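You operate a simulated robot arm through the tools that you are given. There is no shell and no other tool. Be economical: measure what you need, move in short steps, check, and stop when the job is done.

Carry out the task below with a simulated robot arm. There is one attempt and no reset: what you move stays moved.

TASK
Put the blue pot on the counter by the pot away on the far end of the fridge top. Then open the urn cupboard door, take the orange-handled jug from the shelf of the urn cupboard and leave it on the counter by the pot and shut the door again. Then put two of the cream cartons from the counter by the jugs on the front counter. Then take the taster cup from the counter by the jugs and leave it on the fridge top beyond the well. Then pull the top freezer drawer open. Do these in the order given. Set down upright: orange-handled jug, cream carton.

It is judged by the outcome, as a careful person would: the job done as asked, and still so three seconds after it is handed in. It fails if anything else is knocked over, pushed out of place, dropped, spilled or broken.

THE ROBOT
A 6-joint arm with a two-finger gripper on a trunk, on a base that drives. Base frame: it is fixed to the floor where the robot stands at the start and does not move with it; the origin is under the middle of the robot, x ahead of it, y to its left, z up. Readings come in cm, rad, newtons and seconds.
Its first joint turns from -2.007 to 2.007 rad. Places, roughly: blue pot (7x7x6 cm) [50, 0, 100]; counter by the pot [70, -10, 100]; cream carton [50, -200, 100]; far end of the fridge top [-90, -370, 100]; fridge top beyond the well (47x20 cm) [-124, -398, 96]; front counter [-60, -580, 100]; orange-handled jug [50, -100, 50]; taster cup (6x6x6 cm) [50, -240, 100]; top freezer drawer [50, -200, 70]; urn cupboard door [40, -120, 50]. Payload 2.1 kg.
The TCP is the grasp point between the finger pads, 2 cm short of the fingertips. In the tool frame z runs along the fingers and y along their closing line. Largest opening 10 cm; the body of the gripper starts 6.3 cm behind the TCP.
Orientation is that of the tool frame in the base frame, as a unit quaternion [w, x, y, z]. With the fingers straight down and closing along the base's y, the tool's x points along the base's -x, its y along +y and its z along -z.

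THE INTERFACE
- The arm moves only by the tool servo_tool. Its argument "plan" is a list of rows, each a list of 7 numbers: the shift along the tool's x, y, z in cm, then the turn, a rotation vector about the tool's x, y, z in rad, then the finger opening in cm, from 0 to 10. In form: [[dx, dy, dz, wx, wy, wz, fingers], ...]. A call has 1 to 20 rows; each row is the pose to reach, as a shift and turn from the pose commanded when the call began, along the tool's axes at that moment. A row lasts 0.2 s, in which the tool goes at most 5 cm and 0.15 rad; a call with a longer step from one row to the next is refused whole, and so is a gripper value outside its range. Where a pose cannot be reached the arm comes as near as it can. A force on the tool above 40 N (or 10 N above the force at the start of the call, whichever is more), or a blocked arm, ends the call early, and 0.2 s more pass. Each finger travels about 15.3 cm/s and halts on what it meets, pressing with about 32 N; the grip force reading is that of the motor and also rises with nothing between the fingers. The clock runs only during rows and for 0.2 s after the last one: add rows that repeat a pose to give the fingers time. The reply holds the time, the measured pose of the TCP, the force on the tool along the base axes, the opening and the grip force, in the units named above and with some noise, with the torque about the TCP (base axes, N m) and any sound that the robot's microphone picked up.
- Cameras (640 x 400 px; columns grow to the right, rows downward): "scene" is now at [1.16, 11.85, 168.22]; the picture's right is [-0.24, -0.97, 0.00], its down [-0.79, 0.19, -0.58] and it looks along [0.56, -0.14, -0.81] (base axes); focal length 271 px, centre (320, 200). "wrist" rides on the gripper at [7, -1.9, -9.9] in the tool frame; the picture's right is [0.26, 0.97, 0.00], its down [-0.75, 0.20, -0.63] and it looks along [-0.61, 0.16, 0.78] (tool axes); focal length 230 px, centre (320, 200). There is no depth. A picture from a camera that has moved, and an enlarged one, comes with that camera's place and axes in the base frame and with its lens.
- snapshot(camera): a new picture of that camera. No time passes.
- slide_trunk(by): slides the trunk up (or, below 0, down) by that many cm; the arm and the scene camera ride with it, the base frame stays. It gives what a move gives, with no picture.
- steer(legs): drives the robot by 1 to 6 legs, each [ahead, turn to the left] in cm and rad, along the robot's own axes; the way and the turn of a leg run together, so that a leg with both is an arc; at most 150 cm and 3.142 rad a leg. The arm and the cameras ride along, it lands a little off, and it stops where it bumps. It gives what a move gives.
- pan_tilt(pan, tilt): turns the head with the scene camera to pan (to the left, within 2.705 rad either way) and tilt (down, from -0.506 to 1.204), counted from straight ahead of the robot. It gives what a move gives.
- enlarge(camera, box): a new picture of the part [left, top, right, bottom] of that camera's present view, enlarged. No time passes.
- job_done(): hands the job in; it is judged then, once.

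Work in short steps. Places have to be worked out from the pictures, the camera data and where the tool is seen: move nearer, look again, correct. Check each grasp and each placing, and mend what went wrong. You have 196 turns and 182 pictures in all, those below and enlarged ones among them. Open the gripper and draw the arm clear of the work before you hand the job in, unless the task says otherwise.

The tools are called after "Emit:" as a command line: name --pt "numbers of a row" for each row, then --argument value for the rest, lists and objects as JSON in quotes. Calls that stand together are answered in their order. servo_tool: Moves the arm, as the interface text tells. Its arguments: {"type":"object","properties":{"plan":{"type":"array"}},"required":["plan"]} The other tools are called the same way: slide_trunk (by) slides the trunk up or down; steer (legs) drives the base; pan_tilt (pan, tilt) turns the head that bears the scene camera; snapshot (camera) takes a picture; enlarge (camera, box) takes an enlarged picture of a part of a camera's view; job_done () hands the job in.

At the start:

```text
time: 0.0
tcp_pos: [33.01, -4.32, 121.02]
ee_rot: [0.0, 0.002, 1.0, 0.0]
force: [-0.6, -0.2, 0.1]
torque: [0.0, -0.02, 0.01]
gripper_width: 10.0
gripper_force: 0.1
trunk travel left (down, up): [-90.0, 9.0]
robot x, y, heading: [-0.21, -0.77, -0.003]
head pan, tilt: [-0.241, 0.951]
```

scene: 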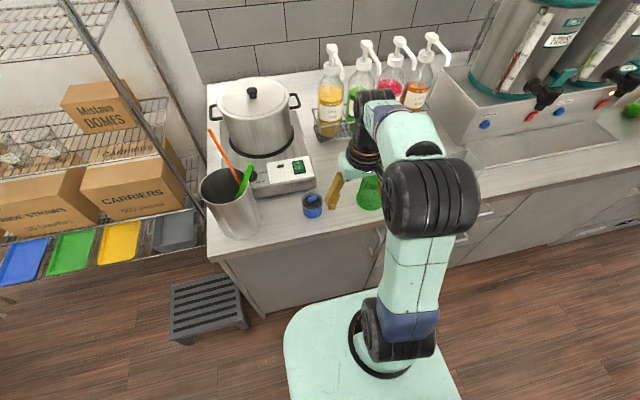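
wrist: 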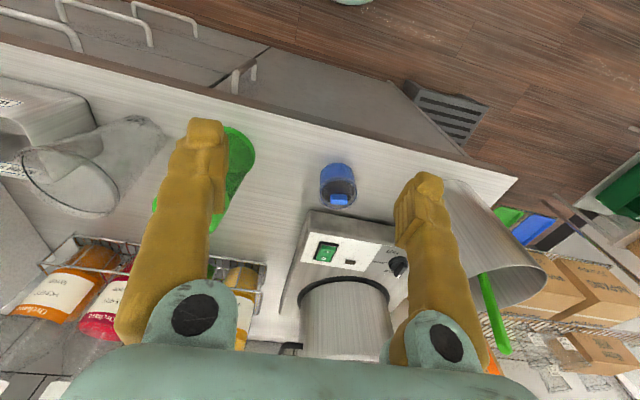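

The small blue pot seems to sit near [49, 2]. I'll take a closer look at it and the surroundings.

Emit:
enlarge --camera "scene" --box '[200, 120, 400, 245]'

Emit:
enlarge --camera "wrist" --box '[200, 100, 456, 260]'

```text
3.20 times, centred on (300, 182) of scene
camera zoom: at [1.16, 11.85, 168.22], right [-0.24, -0.97, 0.0], down [-0.79, 0.19, -0.58], along [0.56, -0.14, -0.81], focal length 869 px, centre (384, 256)
```

zoom: 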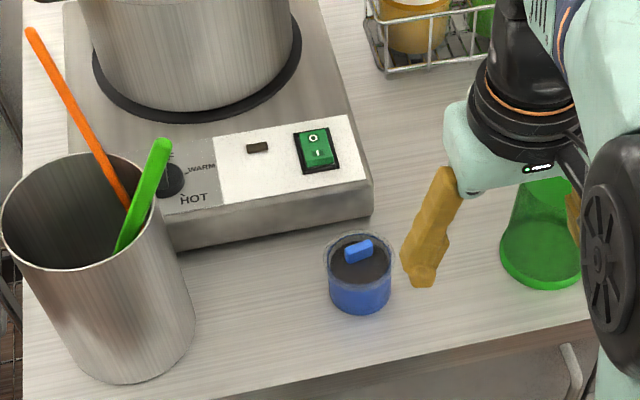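

```text
2.50 times, centred on (328, 180) of wrist
camera zoom: at [26.13, -6.04, 130.87], right [-0.25, 0.97, 0.0], down [0.75, 0.2, 0.63], along [0.61, 0.16, -0.78], focal length 575 px, centre (300, 250)
```

zoom: 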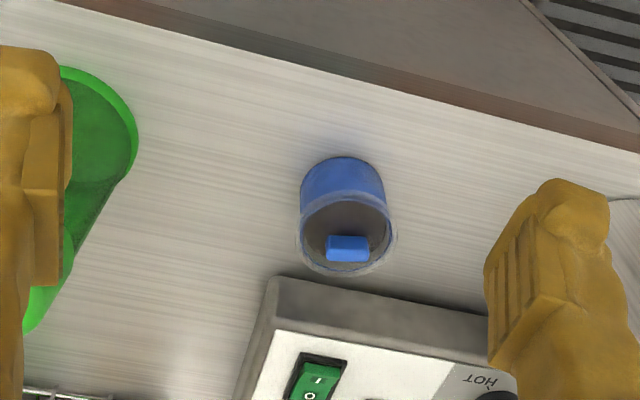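

The rim triangulates to about [47.5, 2.8, 101], which puts the counter near z≈95–96. I'll move the open gripper forward at height to check the reach.

Emit:
servo_tool --pt "-4 2 0 0 0 0 10" --pt "-8 4 0 0 0 0 10" --pt "-12 6 0 0 0 0 10" --pt "-14.5 7.1 0 0 0 0 10" --pt "-14.5 7.1 0 0 0 0 10"

Emit:
snapshot --camera "wrist"

Emit:
snapshot --camera "scene"

```text
time: 1.2
tcp_pos: [45.16, 2.58, 120.12]
ee_rot: [0.0, 0.002, 1.0, 0.0]
force: [0.1, 0.1, 0.7]
torque: [-0.02, -0.01, 0.0]
gripper_width: 10.02
gripper_force: 0.0
out of reach, approached as far as the arm can: row 4, 5
trunk travel left (down, up): [-90.0, 9.0]
robot x, y, heading: [-0.14, -0.25, -0.002]
head pan, tilt: [-0.241, 0.951]
```

```text
177 pictures are left
camera wrist: at [38.33, 0.83, 130.01], right [-0.25, 0.97, 0.0], down [0.75, 0.2, 0.63], along [0.61, 0.16, -0.78], focal length 230 px, centre (320, 200)
```

wrist: 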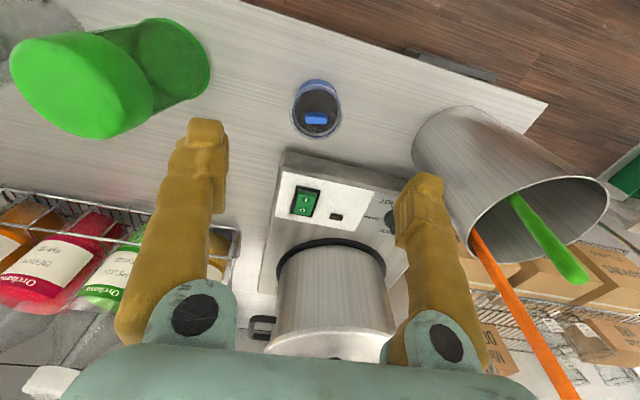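

```text
176 pictures are left
camera scene: at [1.07, 11.86, 168.22], right [-0.24, -0.97, 0.0], down [-0.79, 0.19, -0.58], along [0.56, -0.14, -0.81], focal length 271 px, centre (320, 200)
```

scene: 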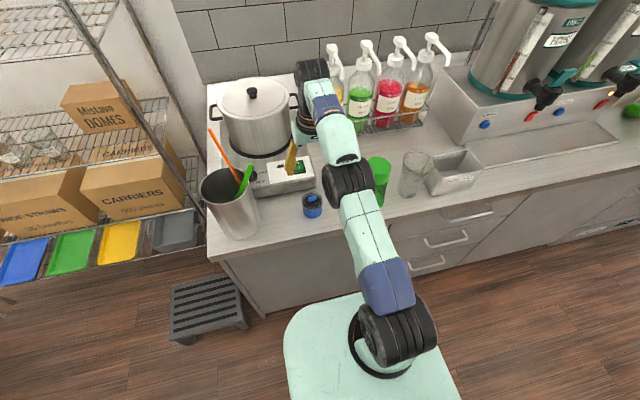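

The arm is at full stretch at x≈45, and the wrist view confirms the pot at about [47.7, 2.7]. I'll nudge the base forward a little.

Emit:
steer --legs '[[3, 0]]'

```text
time: 2.0
tcp_pos: [47.67, 2.59, 120.57]
ee_rot: [0.004, 0.002, 1.0, 0.0]
force: [-0.6, -0.1, -0.4]
torque: [0.01, -0.09, -0.02]
gripper_width: 10.02
gripper_force: 0.0
trunk travel left (down, up): [-90.0, 9.0]
robot x, y, heading: [3.31, -0.03, 0.003]
head pan, tilt: [-0.241, 0.951]
```

Driven without a bump, and the TCP is over the pot. I'll lower the trunk 15 cm and check.

Emit:
slide_trunk --by -15

Emit:
snapshot --camera "wrist"

Emit:
snapshot --camera "scene"

```text
time: 3.8
tcp_pos: [48.3, 2.36, 105.26]
ee_rot: [0.0, 0.002, 1.0, 0.0]
force: [-0.1, 0.1, 0.3]
torque: [0.06, -0.02, 0.0]
gripper_width: 10.0
gripper_force: 0.1
trunk travel left (down, up): [-75.0, 24.0]
robot x, y, heading: [3.35, -0.68, 0.0]
head pan, tilt: [-0.241, 0.951]
```

```text
175 pictures are left
camera wrist: at [41.35, 0.79, 115.09], right [-0.25, 0.97, 0.0], down [0.75, 0.2, 0.63], along [0.61, 0.16, -0.78], focal length 230 px, centre (320, 200)
```

wrist: 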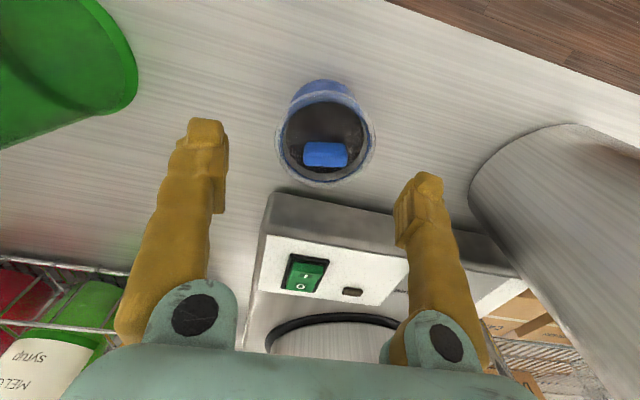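

```text
174 pictures are left
camera scene: at [4.13, 11.84, 153.22], right [-0.24, -0.97, 0.0], down [-0.79, 0.19, -0.58], along [0.56, -0.14, -0.81], focal length 271 px, centre (320, 200)
```

scene: 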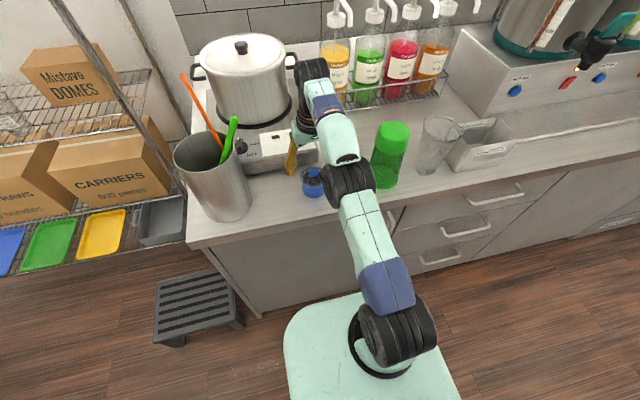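

Rim at [47.5, 2.7, 101]. I'll lower with the trunk by another 5.5 cm and correct the offset first.

Emit:
servo_tool --pt "0.8 0.3 0 0 0 0 10" --pt "0.8 0.3 0 0 0 0 10"

Emit:
slide_trunk --by -5.5

Emit:
snapshot --camera "wrist"

Emit:
enlarge --camera "scene" --box '[220, 100, 420, 225]'

```text
time: 4.4
tcp_pos: [47.44, 2.97, 105.23]
ee_rot: [0.0, 0.001, 1.0, 0.0]
force: [-0.1, 0.2, 0.4]
torque: [-0.02, 0.03, 0.01]
gripper_width: 9.98
gripper_force: 0.0
trunk travel left (down, up): [-75.0, 24.0]
robot x, y, heading: [3.5, -0.39, 0.0]
head pan, tilt: [-0.241, 0.951]
```

```text
time: 5.3
tcp_pos: [47.54, 2.97, 99.72]
ee_rot: [0.001, 0.002, 1.0, -0.001]
force: [1.3, -0.9, 0.0]
torque: [-0.01, 0.02, -0.05]
gripper_width: 9.97
gripper_force: 0.1
trunk travel left (down, up): [-69.5, 29.5]
robot x, y, heading: [2.98, -0.57, 0.003]
head pan, tilt: [-0.241, 0.951]
```

```text
173 pictures are left
camera wrist: at [40.59, 1.17, 109.58], right [-0.25, 0.97, 0.0], down [0.75, 0.2, 0.63], along [0.61, 0.16, -0.78], focal length 230 px, centre (320, 200)
```

wrist: 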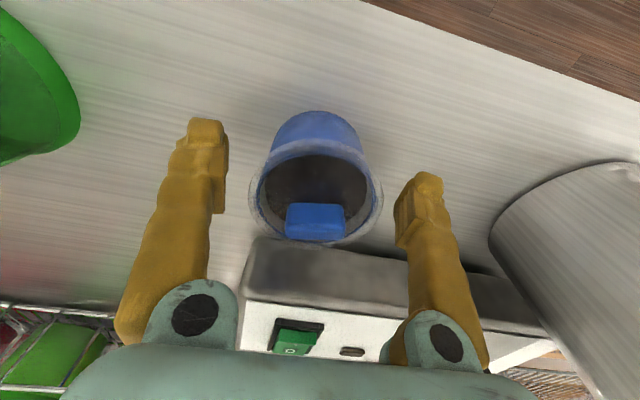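

```text
3.20 times, centred on (320, 162) of scene
camera zoom: at [4.15, 11.83, 147.72], right [-0.24, -0.97, 0.0], down [-0.79, 0.19, -0.58], along [0.56, -0.14, -0.81], focal length 869 px, centre (320, 320)
```

zoom: 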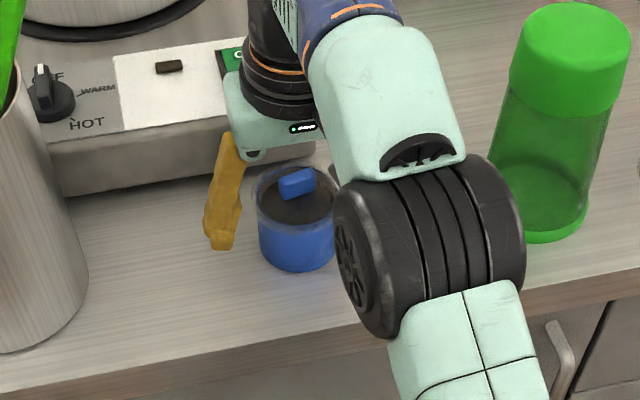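

Fingers straddle the pot, whose rim is at z≈101. I'll go down 0.9 cm and close.

Emit:
servo_tool --pt "0 0 0.9 0 0 0 10" --pt "0 0 0.9 0 0 0 10" --pt "0 0 0.9 0 0 0 5" --pt "0 0 0.9 0 0 0 5" --pt "0 0 0.9 0 0 0 5" --pt "0 0 0.9 0 0 0 5"

Emit:
snapshot --camera "wrist"

```text
time: 6.7
tcp_pos: [47.35, 2.94, 98.81]
ee_rot: [0.001, 0.002, 1.0, -0.001]
force: [-0.2, -0.2, -0.7]
torque: [-0.01, -0.03, -0.03]
gripper_width: 6.93
gripper_force: 32.0
trunk travel left (down, up): [-69.5, 29.5]
robot x, y, heading: [2.9, -0.24, 0.005]
head pan, tilt: [-0.241, 0.951]
heard: snap
```

```text
171 pictures are left
camera wrist: at [40.54, 1.14, 108.66], right [-0.25, 0.97, 0.0], down [0.75, 0.2, 0.63], along [0.61, 0.16, -0.78], focal length 230 px, centre (320, 200)
```

wrist: 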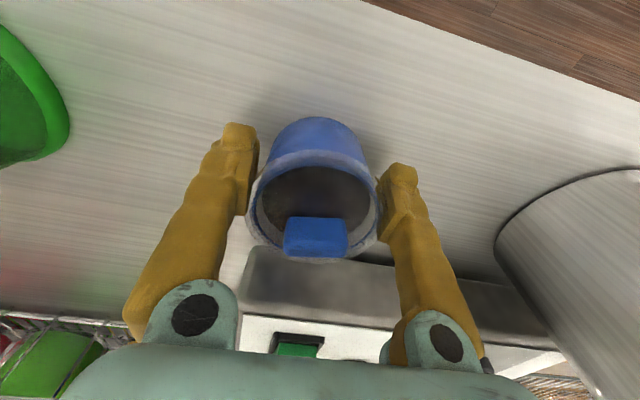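

Gripped at 6.9 cm with 32 N; a "snap" was heard, perhaps the lid. I'll lift with the trunk and look.

Emit:
slide_trunk --by 12

Emit:
snapshot --camera "wrist"

Emit:
enlarge --camera "scene" --box '[220, 100, 420, 225]'

```text
time: 8.2
tcp_pos: [47.36, 2.86, 110.79]
ee_rot: [0.0, 0.002, 1.0, 0.0]
force: [-0.2, 0.0, -0.8]
torque: [-0.03, 0.01, 0.02]
gripper_width: 6.98
gripper_force: 32.3
trunk travel left (down, up): [-81.5, 17.5]
robot x, y, heading: [3.07, -0.38, -0.002]
head pan, tilt: [-0.241, 0.951]
```

```text
170 pictures are left
camera wrist: at [40.54, 1.14, 120.66], right [-0.25, 0.97, 0.0], down [0.75, 0.2, 0.63], along [0.61, 0.16, -0.78], focal length 230 px, centre (320, 200)
```

wrist: 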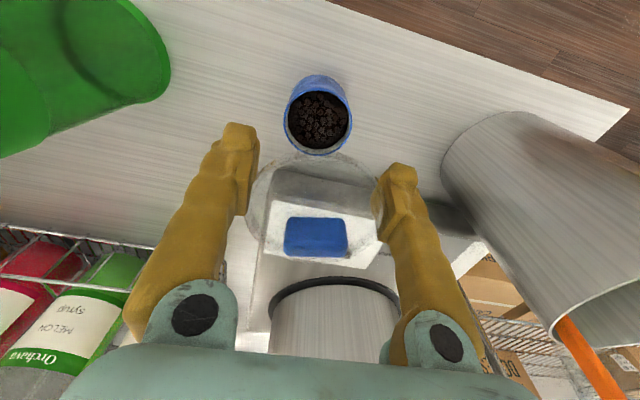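

```text
3.20 times, centred on (320, 162) of scene
camera zoom: at [4.17, 11.85, 159.72], right [-0.24, -0.97, 0.0], down [-0.79, 0.19, -0.58], along [0.56, -0.14, -0.81], focal length 869 px, centre (320, 320)
```

zoom: 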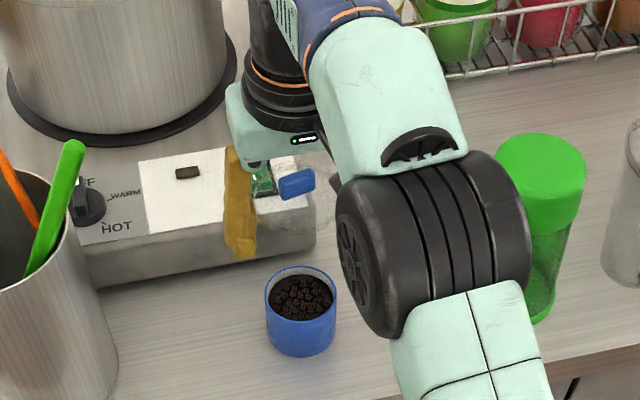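

The lid came off in the fingers: it is a clear lid with a blue knob over a smaller body of dark contents. I'll set the lid straight back on and press it gently.

Emit:
slide_trunk --by -12

Emit:
servo_tool --pt "0 0 0.3 0 0 0 5" --pt "0 0 0.6 0 0 0 5" --pt "0 0 0.6 0 0 0 5"

Emit:
snapshot --camera "wrist"

Emit:
enlarge --camera "scene" --box '[260, 130, 360, 193]'

```text
time: 9.7
tcp_pos: [47.48, 2.84, 99.02]
ee_rot: [0.001, 0.002, 1.0, 0.0]
force: [-1.0, -0.5, 2.4]
torque: [0.12, -0.01, -0.04]
gripper_width: 6.95
gripper_force: 32.0
trunk travel left (down, up): [-69.5, 29.5]
robot x, y, heading: [3.63, -0.24, 0.0]
head pan, tilt: [-0.241, 0.951]
heard: snap
```

```text
time: 10.3
tcp_pos: [47.42, 2.88, 98.88]
ee_rot: [0.009, 0.0, 1.0, 0.001]
force: [-1.3, -0.4, 14.4]
torque: [0.03, 0.5, -0.03]
gripper_width: 6.96
gripper_force: 31.9
trunk travel left (down, up): [-69.5, 29.5]
robot x, y, heading: [3.17, -0.52, -0.0]
head pan, tilt: [-0.241, 0.951]
stopped in row 2: the force on the tool passed its limit at 46 N (the readings are from after the stop); the commanded pose is now the measured one
```

```text
168 pictures are left
camera wrist: at [40.29, 1.12, 108.57], right [-0.25, 0.97, 0.0], down [0.74, 0.2, 0.64], along [0.62, 0.16, -0.77], focal length 230 px, centre (320, 200)
```

wrist: 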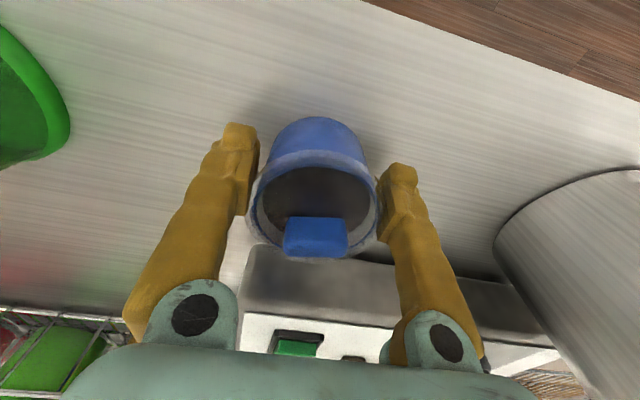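

```text
6.35 times, centred on (310, 162) of scene
camera zoom: at [3.78, 11.82, 147.72], right [-0.24, -0.97, 0.0], down [-0.79, 0.19, -0.58], along [0.57, -0.14, -0.81], focal length 1723 px, centre (384, 444)
```

zoom: 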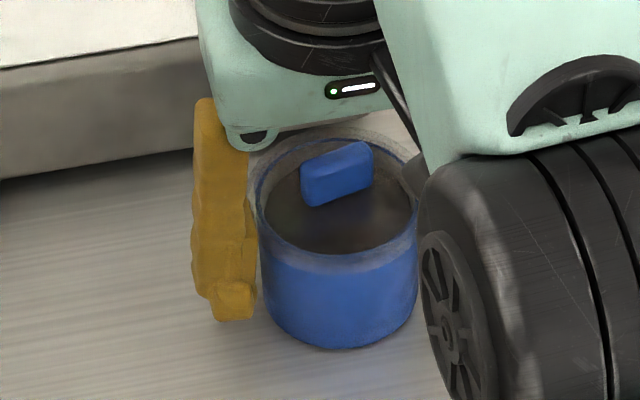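

A second "snap" says the lid is latched again. The lid is wider than the body, so I need to grip the body below it with a near-horizontal tool. First I'll open and rise straight up.

Emit:
servo_tool --pt "0 0 0 0 0 0 10" --pt "0 0 0 0 0 0 10" --pt "0 0 0 0 0 0 10"

Emit:
slide_trunk --by 15

Emit:
snapshot --camera "wrist"

```text
time: 11.1
tcp_pos: [47.59, 2.79, 98.61]
ee_rot: [0.007, 0.002, 1.0, 0.0]
force: [0.1, 0.4, 0.3]
torque: [-0.02, 0.0, 0.01]
gripper_width: 10.01
gripper_force: 0.0
trunk travel left (down, up): [-69.5, 29.5]
robot x, y, heading: [3.3, -0.19, 0.002]
head pan, tilt: [-0.241, 0.951]
```

```text
time: 12.9
tcp_pos: [47.64, 2.87, 113.7]
ee_rot: [0.007, 0.002, 1.0, 0.0]
force: [0.5, 0.0, 0.8]
torque: [0.02, -0.03, 0.0]
gripper_width: 10.01
gripper_force: 0.1
trunk travel left (down, up): [-84.5, 14.5]
robot x, y, heading: [3.13, -0.42, -0.001]
head pan, tilt: [-0.241, 0.951]
```

```text
166 pictures are left
camera wrist: at [40.58, 1.14, 123.38], right [-0.25, 0.97, 0.0], down [0.74, 0.2, 0.64], along [0.62, 0.16, -0.77], focal length 230 px, centre (320, 200)
```

wrist: 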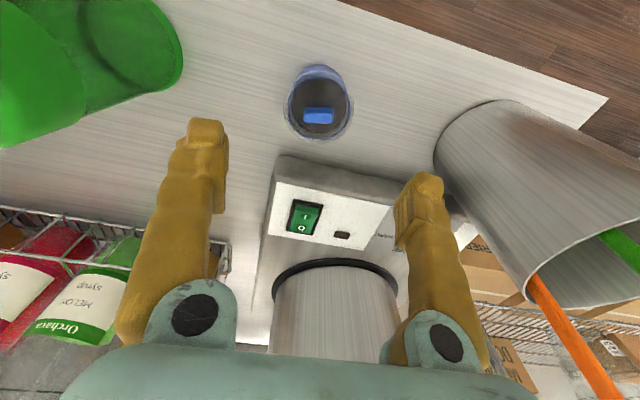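

Pot and lid are in place. I'll pull back, raise, and roll the gripper 180° so the camera ends up on top for a flat approach.

Emit:
slide_trunk --by 8

Emit:
servo_tool --pt "4 0 0 0 0 0 10" --pt "8 0 0 0 0 0 10" --pt "12 -1 0 0 0 0.15 10" --pt "16 -2 0 0 0 0.3 10" --pt "16 -2 0 0 0 0.45 10" --pt "16 -2 0 0 0 0.6 10" --pt "16 -2 0 0 0 0.75 10" --pt "16 -2 0 0 0 0.9 10" --pt "16 -2 0 0 0 1.05 10" --pt "16 -2 0 0 0 1.2 10" --pt "16 -2 0 0 0 1.35 10" --pt "16 -2 0 0 0 1.5 10" --pt "16 -2 0 0 0 1.57 10"

Emit:
snapshot --camera "scene"

```text
time: 14.0
tcp_pos: [47.61, 2.92, 121.71]
ee_rot: [0.007, 0.002, 1.0, -0.001]
force: [0.3, 0.9, -0.4]
torque: [0.01, 0.02, -0.03]
gripper_width: 9.99
gripper_force: 0.0
trunk travel left (down, up): [-92.5, 6.5]
robot x, y, heading: [3.4, -0.17, -0.0]
head pan, tilt: [-0.241, 0.951]
```

```text
time: 16.8
tcp_pos: [31.57, 0.84, 121.4]
ee_rot: [0.005, 0.71, 0.705, 0.006]
force: [0.2, -0.3, 0.6]
torque: [0.01, -0.01, -0.01]
gripper_width: 10.02
gripper_force: 0.1
trunk travel left (down, up): [-92.5, 6.5]
robot x, y, heading: [3.24, -0.15, 0.005]
head pan, tilt: [-0.241, 0.951]
```

```text
165 pictures are left
camera scene: at [4.15, 11.84, 170.72], right [-0.24, -0.97, 0.0], down [-0.79, 0.19, -0.58], along [0.56, -0.14, -0.81], focal length 271 px, centre (320, 200)
```

scene: 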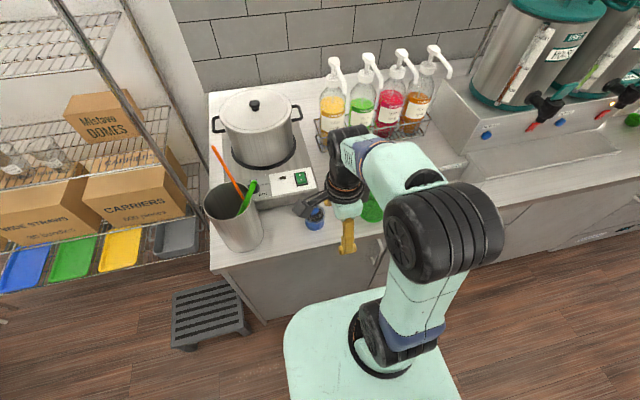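

A quarter turn worked. I'll continue the roll another quarter.

Emit:
servo_tool --pt "0 0 0 0 0 0.15 10" --pt "0 0 0 0 0 0.3 10" --pt "0 0 0 0 0 0.45 10" --pt "0 0 0 0 0 0.6 10" --pt "0 0 0 0 0 0.75 10" --pt "0 0 0 0 0 0.9 10" --pt "0 0 0 0 0 1.05 10" --pt "0 0 0 0 0 1.2 10" --pt "0 0 0 0 0 1.35 10" --pt "0 0 0 0 0 1.5 10" --pt "0 0 0 0 0 1.57 10"

```text
time: 19.2
tcp_pos: [31.33, -2.78, 121.26]
ee_rot: [-0.006, 1.0, 0.001, 0.008]
force: [-0.4, -0.2, 0.2]
torque: [-0.03, -0.01, 0.02]
gripper_width: 9.99
gripper_force: 0.0
out of reach, approached as far as the arm can: row 10, 11
trunk travel left (down, up): [-92.5, 6.5]
robot x, y, heading: [2.8, -0.44, 0.0]
head pan, tilt: [-0.241, 0.951]
```

The roll is done (close to a joint limit). Now I'll pitch the tool forward by 1.2 rad while moving ahead, at safe height.

Emit:
servo_tool --pt "1.5 0 0 0 0.15 0 10" --pt "3 0 0 0 0.3 0 10" --pt "4.5 0 0 0 0.45 0 10" --pt "6 0 0 0 0.6 0 10" --pt "7 0 0 0 0.75 0 10" --pt "8 0 0 0 0.9 0 10" --pt "9 0 0 0 1.05 0 10" --pt "10 0 0 0 1.2 0 10" --pt "10 0 0 0 1.2 0 10"

Emit:
snapshot --camera "wrist"

Emit:
snapshot --camera "scene"

```text
time: 21.2
tcp_pos: [46.87, -4.49, 122.23]
ee_rot: [-0.001, 0.821, -0.001, 0.57]
force: [-0.5, -1.0, 1.0]
torque: [0.0, 0.0, 0.01]
gripper_width: 9.99
gripper_force: 0.2
out of reach, approached as far as the arm can: row 5, 6, 7, 8, 9
trunk travel left (down, up): [-92.5, 6.5]
robot x, y, heading: [3.1, -0.59, 0.004]
head pan, tilt: [-0.241, 0.951]
```

```text
164 pictures are left
camera wrist: at [40.0, -2.61, 132.07], right [0.09, -0.97, 0.24], down [-0.85, -0.2, -0.48], along [0.52, -0.16, -0.84], focal length 230 px, centre (320, 200)
```

wrist: 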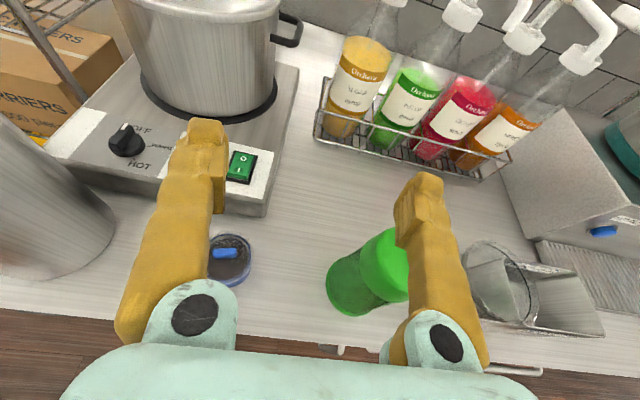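

```text
163 pictures are left
camera scene: at [3.99, 11.87, 170.72], right [-0.24, -0.97, 0.0], down [-0.79, 0.19, -0.58], along [0.56, -0.14, -0.81], focal length 271 px, centre (320, 200)
```

scene: 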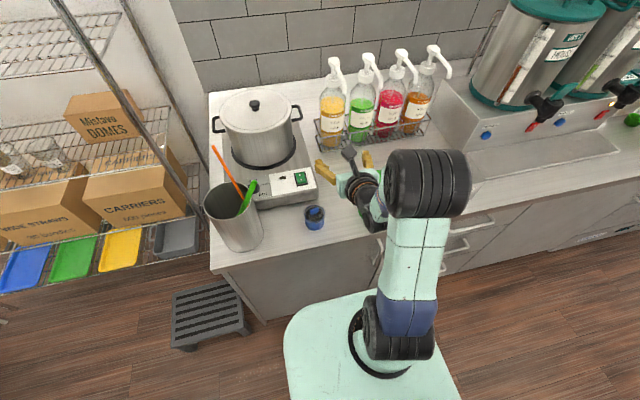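

The tool points forward, about 20° below horizontal, at x≈47. I'll back the base 11 cm so I can approach the pot by driving in, then align y.

Emit:
steer --legs '[[-11, 0]]'

Emit:
servo_tool --pt "0 -2.5 0 0 0 0 10" --pt "0 -5 0 0 0 0 10" --pt "0 -7.3 0 0 0 0 10" --pt "0 -7.3 0 0 0 0 10"

Emit:
snapshot --camera "wrist"

```text
time: 22.4
tcp_pos: [37.5, -4.46, 121.47]
ee_rot: [-0.002, 0.826, 0.0, 0.564]
force: [-2.0, 0.1, -0.2]
torque: [-0.03, -0.01, -0.02]
gripper_width: 10.0
gripper_force: 0.0
trunk travel left (down, up): [-92.5, 6.5]
robot x, y, heading: [-7.92, -0.46, -0.004]
head pan, tilt: [-0.241, 0.951]
```

```text
time: 23.4
tcp_pos: [36.72, -4.59, 121.76]
ee_rot: [-0.002, 0.824, 0.0, 0.567]
force: [0.0, -0.4, 1.2]
torque: [0.04, -0.04, 0.0]
gripper_width: 10.02
gripper_force: 0.1
out of reach, approached as far as the arm can: row 1, 2, 3, 4
trunk travel left (down, up): [-92.5, 6.5]
robot x, y, heading: [-7.67, -0.2, 0.0]
head pan, tilt: [-0.241, 0.951]
```

```text
162 pictures are left
camera wrist: at [29.94, -2.62, 131.73], right [0.09, -0.97, 0.24], down [-0.86, -0.2, -0.48], along [0.51, -0.16, -0.85], focal length 230 px, centre (320, 200)
```

wrist: 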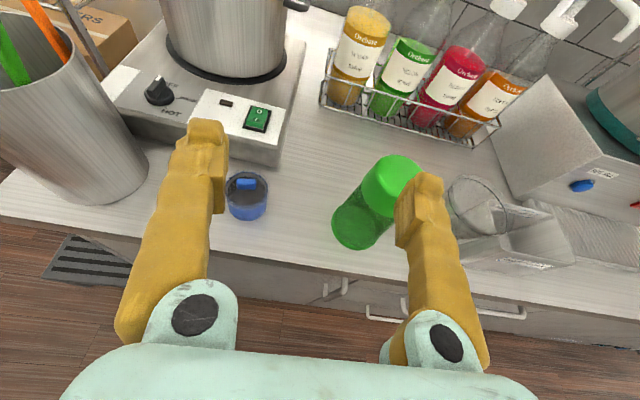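

The arm is at its wrist limit sideways, so I'll aim with the base instead: turn left 0.13 rad so the approach line passes through the pot.

Emit:
steer --legs '[[0, 0.135]]'

Emit:
slide_trunk --by -17

Emit:
snapshot --camera "wrist"

Emit:
snapshot --camera "scene"

```text
time: 24.4
tcp_pos: [37.05, 1.53, 121.7]
ee_rot: [-0.041, 0.822, 0.056, 0.565]
force: [0.1, -0.1, 0.0]
torque: [-0.01, -0.01, -0.01]
gripper_width: 9.99
gripper_force: 0.0
trunk travel left (down, up): [-92.5, 6.5]
robot x, y, heading: [-8.17, -0.47, 0.138]
head pan, tilt: [-0.241, 0.951]
```

```text
time: 26.4
tcp_pos: [36.81, 1.62, 104.78]
ee_rot: [-0.041, 0.821, 0.056, 0.566]
force: [-0.4, -0.4, 0.4]
torque: [-0.04, 0.01, -0.01]
gripper_width: 10.01
gripper_force: 0.1
trunk travel left (down, up): [-75.5, 23.5]
robot x, y, heading: [-8.29, -0.32, 0.14]
head pan, tilt: [-0.241, 0.951]
```

```text
161 pictures are left
camera wrist: at [29.95, 2.53, 114.74], right [0.23, -0.94, 0.24], down [-0.82, -0.32, -0.48], along [0.53, -0.09, -0.85], focal length 230 px, centre (320, 200)
```

wrist: 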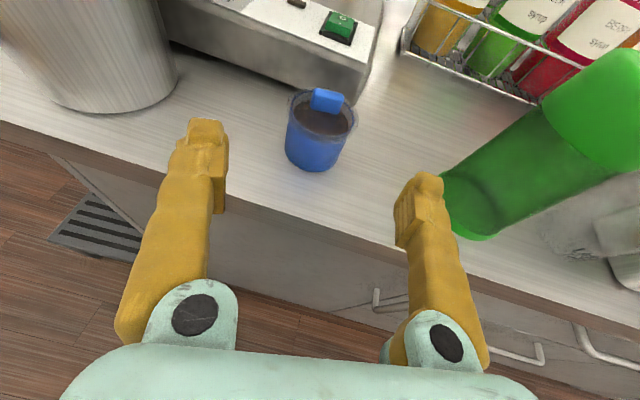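

```text
160 pictures are left
camera scene: at [-8.59, 11.87, 153.72], right [-0.1, -0.99, 0.0], down [-0.81, 0.09, -0.58], along [0.58, -0.06, -0.81], focal length 271 px, centre (320, 200)
```

scene: 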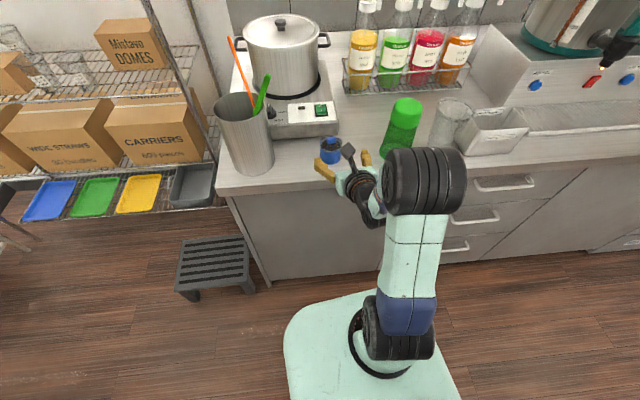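

The approach line passes through the pot (about [47.1, 3.0]); the counter is at z≈96. I'll lower the trunk 6 cm and look from there.

Emit:
slide_trunk --by -6.2

Emit:
snapshot --camera "wrist"

```text
time: 27.4
tcp_pos: [36.85, 1.62, 98.57]
ee_rot: [-0.041, 0.822, 0.056, 0.565]
force: [-0.1, 0.4, 0.3]
torque: [0.04, -0.02, 0.02]
gripper_width: 9.99
gripper_force: 0.0
trunk travel left (down, up): [-69.3, 29.7]
robot x, y, heading: [-8.07, -0.24, 0.136]
head pan, tilt: [-0.241, 0.951]
```

```text
159 pictures are left
camera wrist: at [29.95, 2.52, 108.54], right [0.23, -0.94, 0.24], down [-0.82, -0.32, -0.48], along [0.53, -0.09, -0.85], focal length 230 px, centre (320, 200)
```

wrist: 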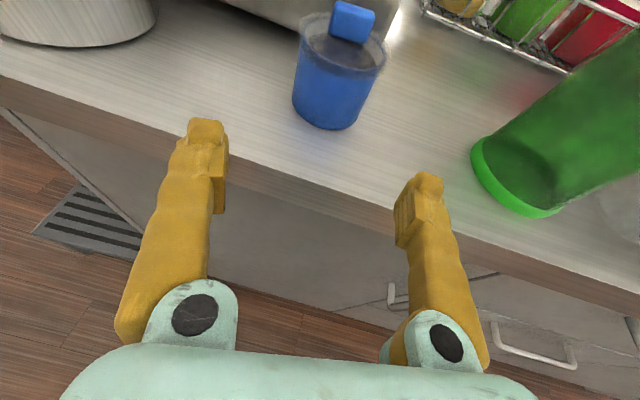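

Drive forward 9.7 cm so the open fingers pass either side of the pot body.

Emit:
steer --legs '[[9.7, 0]]'

Emit:
snapshot --camera "wrist"

Emit:
enlarge --camera "scene" --box '[260, 90, 420, 190]'

```text
time: 28.5
tcp_pos: [46.37, 2.78, 98.59]
ee_rot: [-0.042, 0.822, 0.057, 0.565]
force: [0.0, 0.1, -0.9]
torque: [-0.01, 0.02, 0.0]
gripper_width: 10.01
gripper_force: 0.0
trunk travel left (down, up): [-69.3, 29.7]
robot x, y, heading: [1.69, 1.05, 0.139]
head pan, tilt: [-0.241, 0.951]
```

```text
158 pictures are left
camera wrist: at [39.39, 3.84, 108.54], right [0.23, -0.94, 0.24], down [-0.82, -0.32, -0.48], along [0.53, -0.09, -0.85], focal length 230 px, centre (320, 200)
```

wrist: 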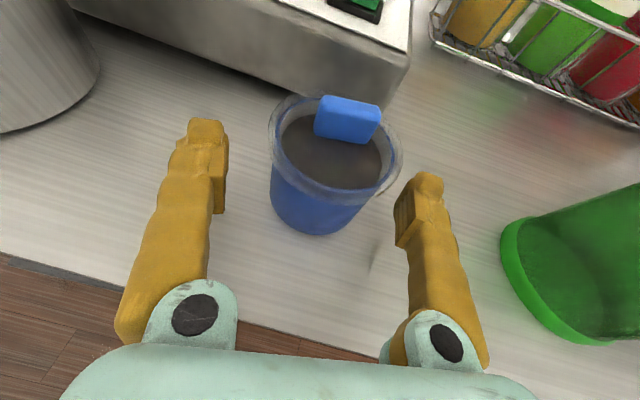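

```text
4.00 times, centred on (340, 140) of scene
camera zoom: at [0.85, 13.16, 147.52], right [-0.1, -0.99, 0.0], down [-0.81, 0.09, -0.58], along [0.58, -0.06, -0.81], focal length 1086 px, centre (240, 440)
```

zoom: 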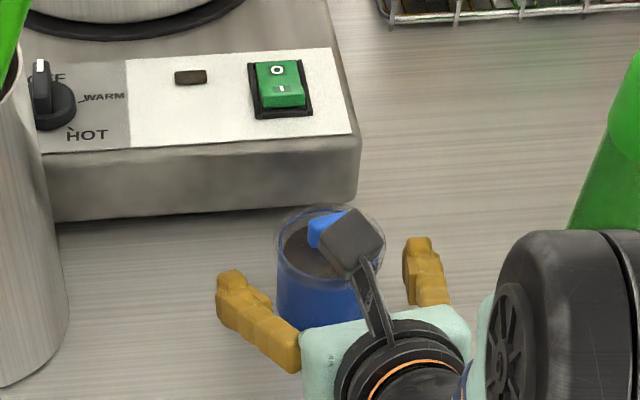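

The pot is centred between the fingers. I'll go down 0.3 cm and in 0.4 cm, then close gently on the body.

Emit:
servo_tool --pt "-0.14 0 0.48 0 0 0 10" --pt "-0.14 0 0.48 0 0 0 8" --pt "-0.14 0 0.48 0 0 0 6" --pt "-0.14 0 0.48 0 0 0 4.5" --pt "-0.14 0 0.48 0 0 0 4.5" --pt "-0.14 0 0.48 0 0 0 4.5"

Emit:
snapshot --camera "wrist"

```text
time: 29.9
tcp_pos: [46.72, 2.83, 98.35]
ee_rot: [-0.043, 0.822, 0.058, 0.565]
force: [2.3, -0.3, 2.0]
torque: [0.14, -0.06, -0.06]
gripper_width: 6.1
gripper_force: 32.0
trunk travel left (down, up): [-69.3, 29.7]
robot x, y, heading: [1.37, 1.0, 0.136]
head pan, tilt: [-0.241, 0.951]
```

```text
156 pictures are left
camera wrist: at [39.78, 3.8, 108.28], right [0.23, -0.94, 0.24], down [-0.82, -0.32, -0.48], along [0.53, -0.08, -0.85], focal length 230 px, centre (320, 200)
```

wrist: 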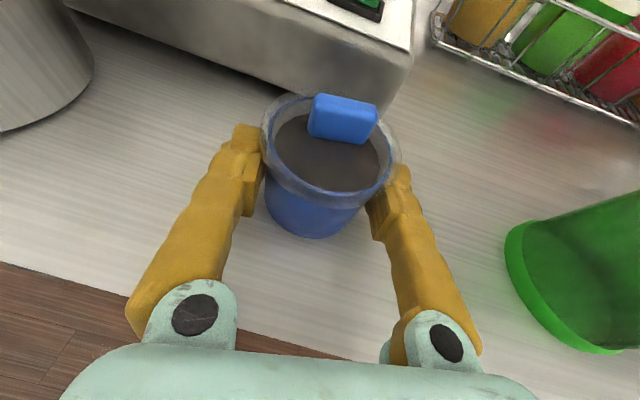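

Gripped the body at 6.1 cm with no snap. Lifting.

Emit:
slide_trunk --by 20

Emit:
snapshot --camera "wrist"

```text
time: 32.1
tcp_pos: [46.67, 2.87, 118.24]
ee_rot: [-0.042, 0.822, 0.058, 0.564]
force: [-0.2, 0.5, -2.5]
torque: [-0.05, 0.04, -0.02]
gripper_width: 6.09
gripper_force: 32.1
trunk travel left (down, up): [-89.3, 9.7]
robot x, y, heading: [1.66, 0.73, 0.135]
head pan, tilt: [-0.241, 0.951]
```

```text
155 pictures are left
camera wrist: at [39.83, 3.82, 128.24], right [0.23, -0.94, 0.24], down [-0.82, -0.32, -0.48], along [0.52, -0.08, -0.85], focal length 230 px, centre (320, 200)
```

wrist: 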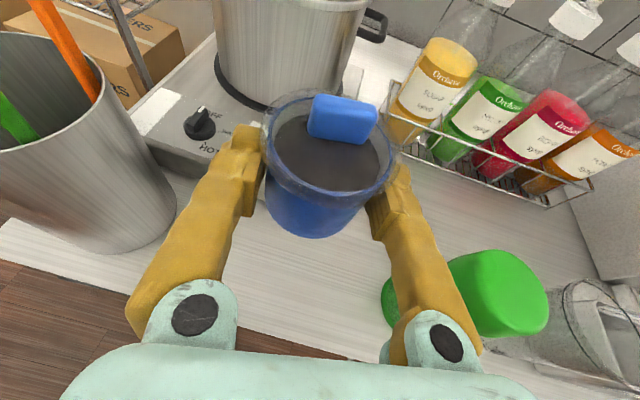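

The whole pot with lid is held. Now I'll look around to the right and behind before driving.

Emit:
pan_tilt --pan -1.4 --tilt 0.35

Emit:
snapshot --camera "scene"

Emit:
pan_tilt --pan -2.5 --tilt 0.45

Emit:
snapshot --camera "scene"

Emit:
pan_tilt --pan 2.5 --tilt 0.6

Emit:
snapshot --camera "scene"

```text
time: 33.5
tcp_pos: [46.67, 2.98, 118.1]
ee_rot: [-0.043, 0.822, 0.058, 0.564]
force: [0.1, 0.1, -3.9]
torque: [-0.03, 0.07, 0.02]
gripper_width: 6.07
gripper_force: 31.9
trunk travel left (down, up): [-89.3, 9.7]
robot x, y, heading: [1.35, 0.96, 0.134]
head pan, tilt: [-1.4, 0.351]
```

```text
154 pictures are left
camera scene: at [-3.44, 5.05, 172.65], right [-0.95, -0.3, 0.0], down [-0.1, 0.33, -0.94], along [0.28, -0.89, -0.34], focal length 271 px, centre (320, 200)
```

scene: 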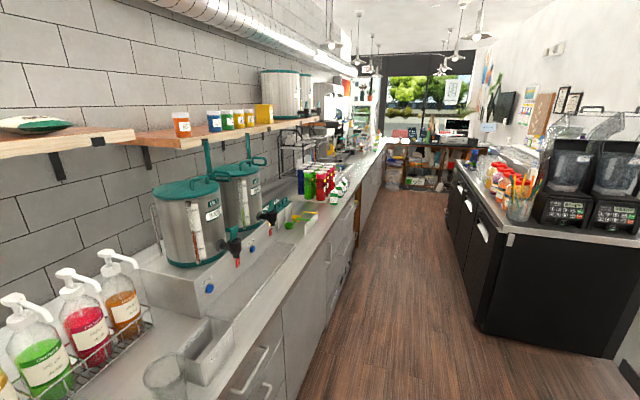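

```text
time: 34.8
tcp_pos: [46.72, 2.86, 118.18]
ee_rot: [-0.043, 0.822, 0.058, 0.565]
force: [0.0, 0.6, -2.7]
torque: [0.01, 0.0, 0.0]
gripper_width: 6.09
gripper_force: 31.6
trunk travel left (down, up): [-89.3, 9.7]
robot x, y, heading: [1.42, 0.85, 0.136]
head pan, tilt: [-2.499, 0.45]
```

```text
153 pictures are left
camera scene: at [-12.81, 7.46, 171.74], right [-0.7, 0.71, 0.0], down [0.31, 0.31, -0.9], along [-0.64, -0.63, -0.43], focal length 271 px, centre (320, 200)
```

scene: 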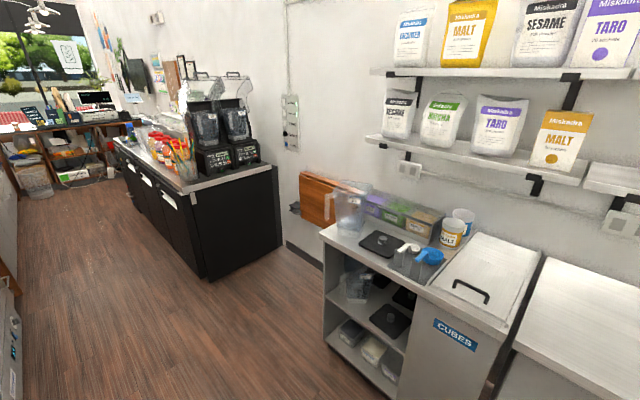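

```text
time: 38.7
tcp_pos: [46.67, 2.92, 118.12]
ee_rot: [-0.043, 0.822, 0.058, 0.565]
force: [-0.7, -0.7, -3.5]
torque: [-0.01, 0.06, -0.01]
gripper_width: 6.02
gripper_force: 32.5
trunk travel left (down, up): [-89.3, 9.7]
robot x, y, heading: [1.32, 1.09, 0.132]
head pan, tilt: [2.499, 0.6]
```

```text
152 pictures are left
camera scene: at [-14.01, 18.22, 170.38], right [0.48, 0.87, 0.0], down [0.49, -0.27, -0.83], along [-0.72, 0.4, -0.56], focal length 271 px, centre (320, 200)
```

scene: 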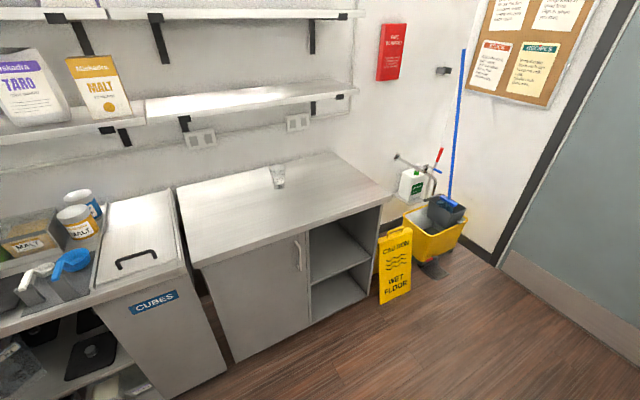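

The corridor runs toward −y between the counter (edge x≈38) and the black fridge (front x≈−76). I'll back up 20 cm, turn right, and drive partway.

Emit:
steer --legs '[[-20, 0], [0, -1.706], [150, 0], [100, 0]]'

Emit:
pan_tilt --pan -0.5 --tilt 0.5

Emit:
snapshot --camera "scene"

Emit:
snapshot --camera "wrist"

```text
time: 56.2
tcp_pos: [-10.78, -296.59, 118.24]
ee_rot: [0.387, 0.599, -0.566, 0.414]
force: [0.6, -0.8, -3.0]
torque: [0.06, 0.0, 0.03]
gripper_width: 5.89
gripper_force: 32.3
trunk travel left (down, up): [-89.3, 9.7]
robot x, y, heading: [-8.47, -251.65, -1.522]
head pan, tilt: [2.499, 0.6]
```

```text
time: 58.8
tcp_pos: [-10.71, -296.66, 118.31]
ee_rot: [0.387, 0.598, -0.567, 0.413]
force: [-0.7, 0.0, -4.0]
torque: [0.04, 0.01, 0.01]
gripper_width: 5.92
gripper_force: 31.5
trunk travel left (down, up): [-89.3, 9.7]
robot x, y, heading: [-8.66, -251.12, -1.516]
head pan, tilt: [-0.499, 0.499]
```

```text
151 pictures are left
camera scene: at [1.06, -253.01, 171.28], right [-0.9, 0.43, 0.0], down [0.21, 0.43, -0.88], along [-0.38, -0.79, -0.48], focal length 271 px, centre (320, 200)
```

scene: 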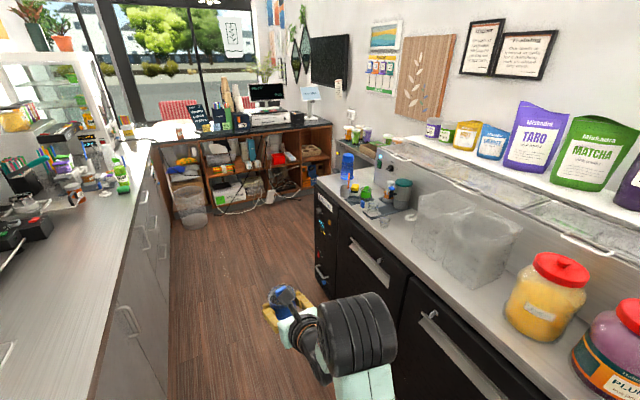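

```text
150 pictures are left
camera wrist: at [-9.27, -289.71, 128.24], right [-0.96, -0.15, 0.24], down [-0.25, 0.84, -0.48], along [-0.13, -0.52, -0.85], focal length 230 px, centre (320, 200)
```

wrist: 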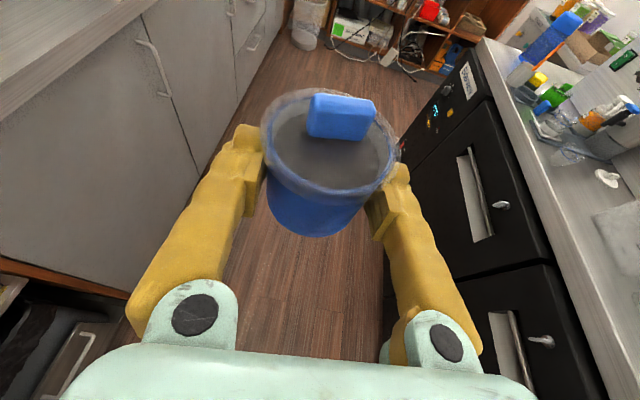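

The fridge front edge is at x≈−64, with its far corner near y≈−395. I'll zoom in on the far end to find free space.

Emit:
enlarge --camera "scene" --box '[300, 110, 540, 260]'

```text
2.67 times, centred on (420, 185) of scene
camera zoom: at [1.06, -253.01, 171.28], right [-0.9, 0.43, 0.0], down [0.21, 0.43, -0.88], along [-0.38, -0.79, -0.48], focal length 724 px, centre (53, 240)
```

zoom: 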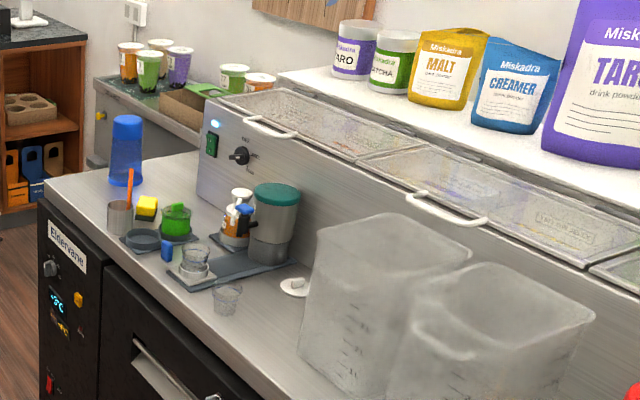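

Free spot seen around (−79, −390), between the blue cup and the metal cup. I'll drive abeam of it and turn to face the fridge, keeping back from it.

Emit:
steer --legs '[[0, -0.055], [142.5, 0], [0, -1.57]]'

Emit:
pan_tilt --pan -0.2 --tilt 0.75

Emit:
snapshot --camera "scene"

Emit:
snapshot --camera "wrist"

```text
time: 70.2
tcp_pos: [-53.66, -389.77, 118.22]
ee_rot: [-0.566, -0.003, 0.824, -0.004]
force: [-0.6, 0.1, -4.0]
torque: [-0.01, -0.05, 0.01]
gripper_width: 5.91
gripper_force: 32.2
trunk travel left (down, up): [-89.3, 9.7]
robot x, y, heading: [-8.31, -393.73, -3.136]
head pan, tilt: [-0.499, 0.499]
```

```text
time: 71.0
tcp_pos: [-53.69, -389.96, 118.33]
ee_rot: [-0.567, -0.004, 0.824, -0.005]
force: [1.3, 0.7, -3.4]
torque: [-0.03, -0.05, -0.01]
gripper_width: 5.9
gripper_force: 31.7
trunk travel left (down, up): [-89.3, 9.7]
robot x, y, heading: [-8.44, -393.86, -3.133]
head pan, tilt: [-0.201, 0.75]
```

```text
148 pictures are left
camera scene: at [-10.36, -406.34, 169.09], right [0.19, 0.98, 0.0], down [0.67, -0.13, -0.73], along [-0.72, 0.14, -0.68], focal length 271 px, centre (320, 200)
```

scene: 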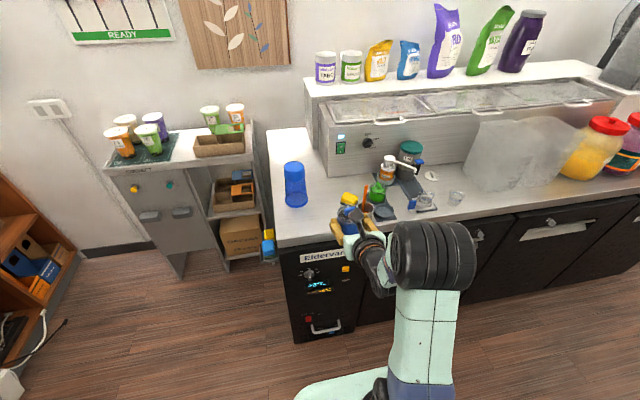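

```text
147 pictures are left
camera wrist: at [-46.74, -391.52, 128.24], right [-0.11, 0.97, 0.24], down [0.85, 0.21, -0.48], along [-0.51, 0.15, -0.85], focal length 230 px, centre (320, 200)
```

wrist: 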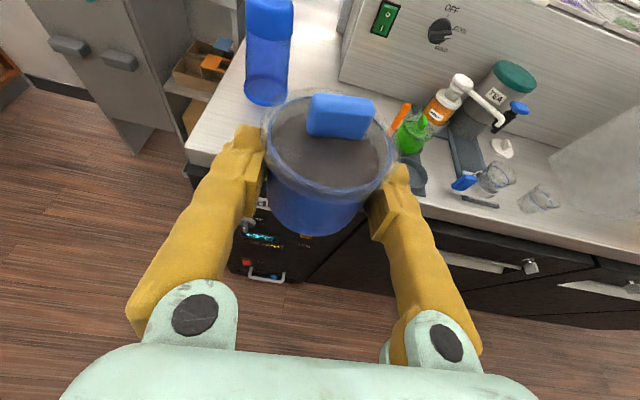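

Fridge surface, blue cup (−87, −400) and metal cup (−80, −373) are mapped. I'll set the pot at about (−79.5, −390): drive in 20 cm, then extend the arm 5.5 cm.

Emit:
steer --legs '[[20, 0]]'

Emit:
servo_tool --pt "0.72 0 1.87 0 0 0 4.5" --pt "1.43 0 3.73 0 0 0 4.5" --pt "1.97 0 5.13 0 0 0 4.5" --pt "1.97 0 5.13 0 0 0 4.5"

Emit:
snapshot --camera "wrist"

Emit:
snapshot --camera "scene"

```text
time: 72.6
tcp_pos: [-73.32, -389.89, 118.28]
ee_rot: [-0.567, -0.003, 0.824, -0.005]
force: [0.5, 0.6, -3.3]
torque: [0.04, -0.07, 0.01]
gripper_width: 5.89
gripper_force: 32.2
trunk travel left (down, up): [-89.3, 9.7]
robot x, y, heading: [-28.56, -394.44, -3.135]
head pan, tilt: [-0.201, 0.75]
```

```text
time: 73.6
tcp_pos: [-79.14, -389.94, 118.17]
ee_rot: [-0.566, -0.005, 0.824, -0.008]
force: [0.1, -0.4, -3.3]
torque: [-0.01, -0.04, -0.01]
gripper_width: 5.89
gripper_force: 31.8
trunk travel left (down, up): [-89.3, 9.7]
robot x, y, heading: [-28.08, -394.42, -3.136]
head pan, tilt: [-0.201, 0.75]
```

```text
146 pictures are left
camera wrist: at [-72.29, -391.39, 128.28], right [-0.11, 0.97, 0.23], down [0.85, 0.21, -0.48], along [-0.51, 0.15, -0.85], focal length 230 px, centre (320, 200)
```

wrist: 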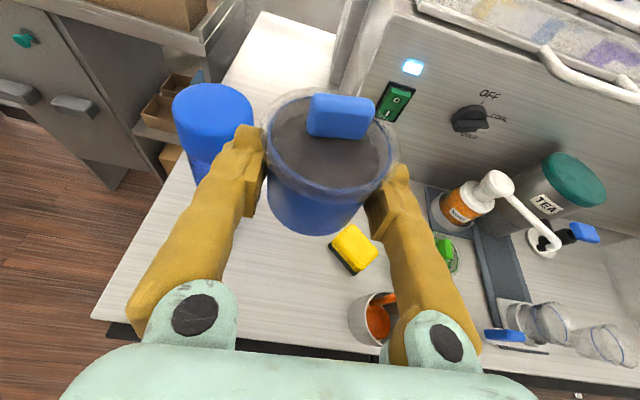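

```text
145 pictures are left
camera scene: at [-30.48, -406.47, 169.09], right [0.19, 0.98, 0.0], down [0.67, -0.13, -0.73], along [-0.72, 0.14, -0.68], focal length 271 px, centre (320, 200)
```

scene: 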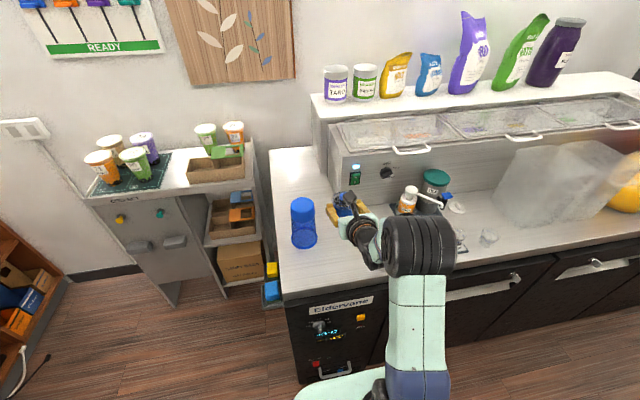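

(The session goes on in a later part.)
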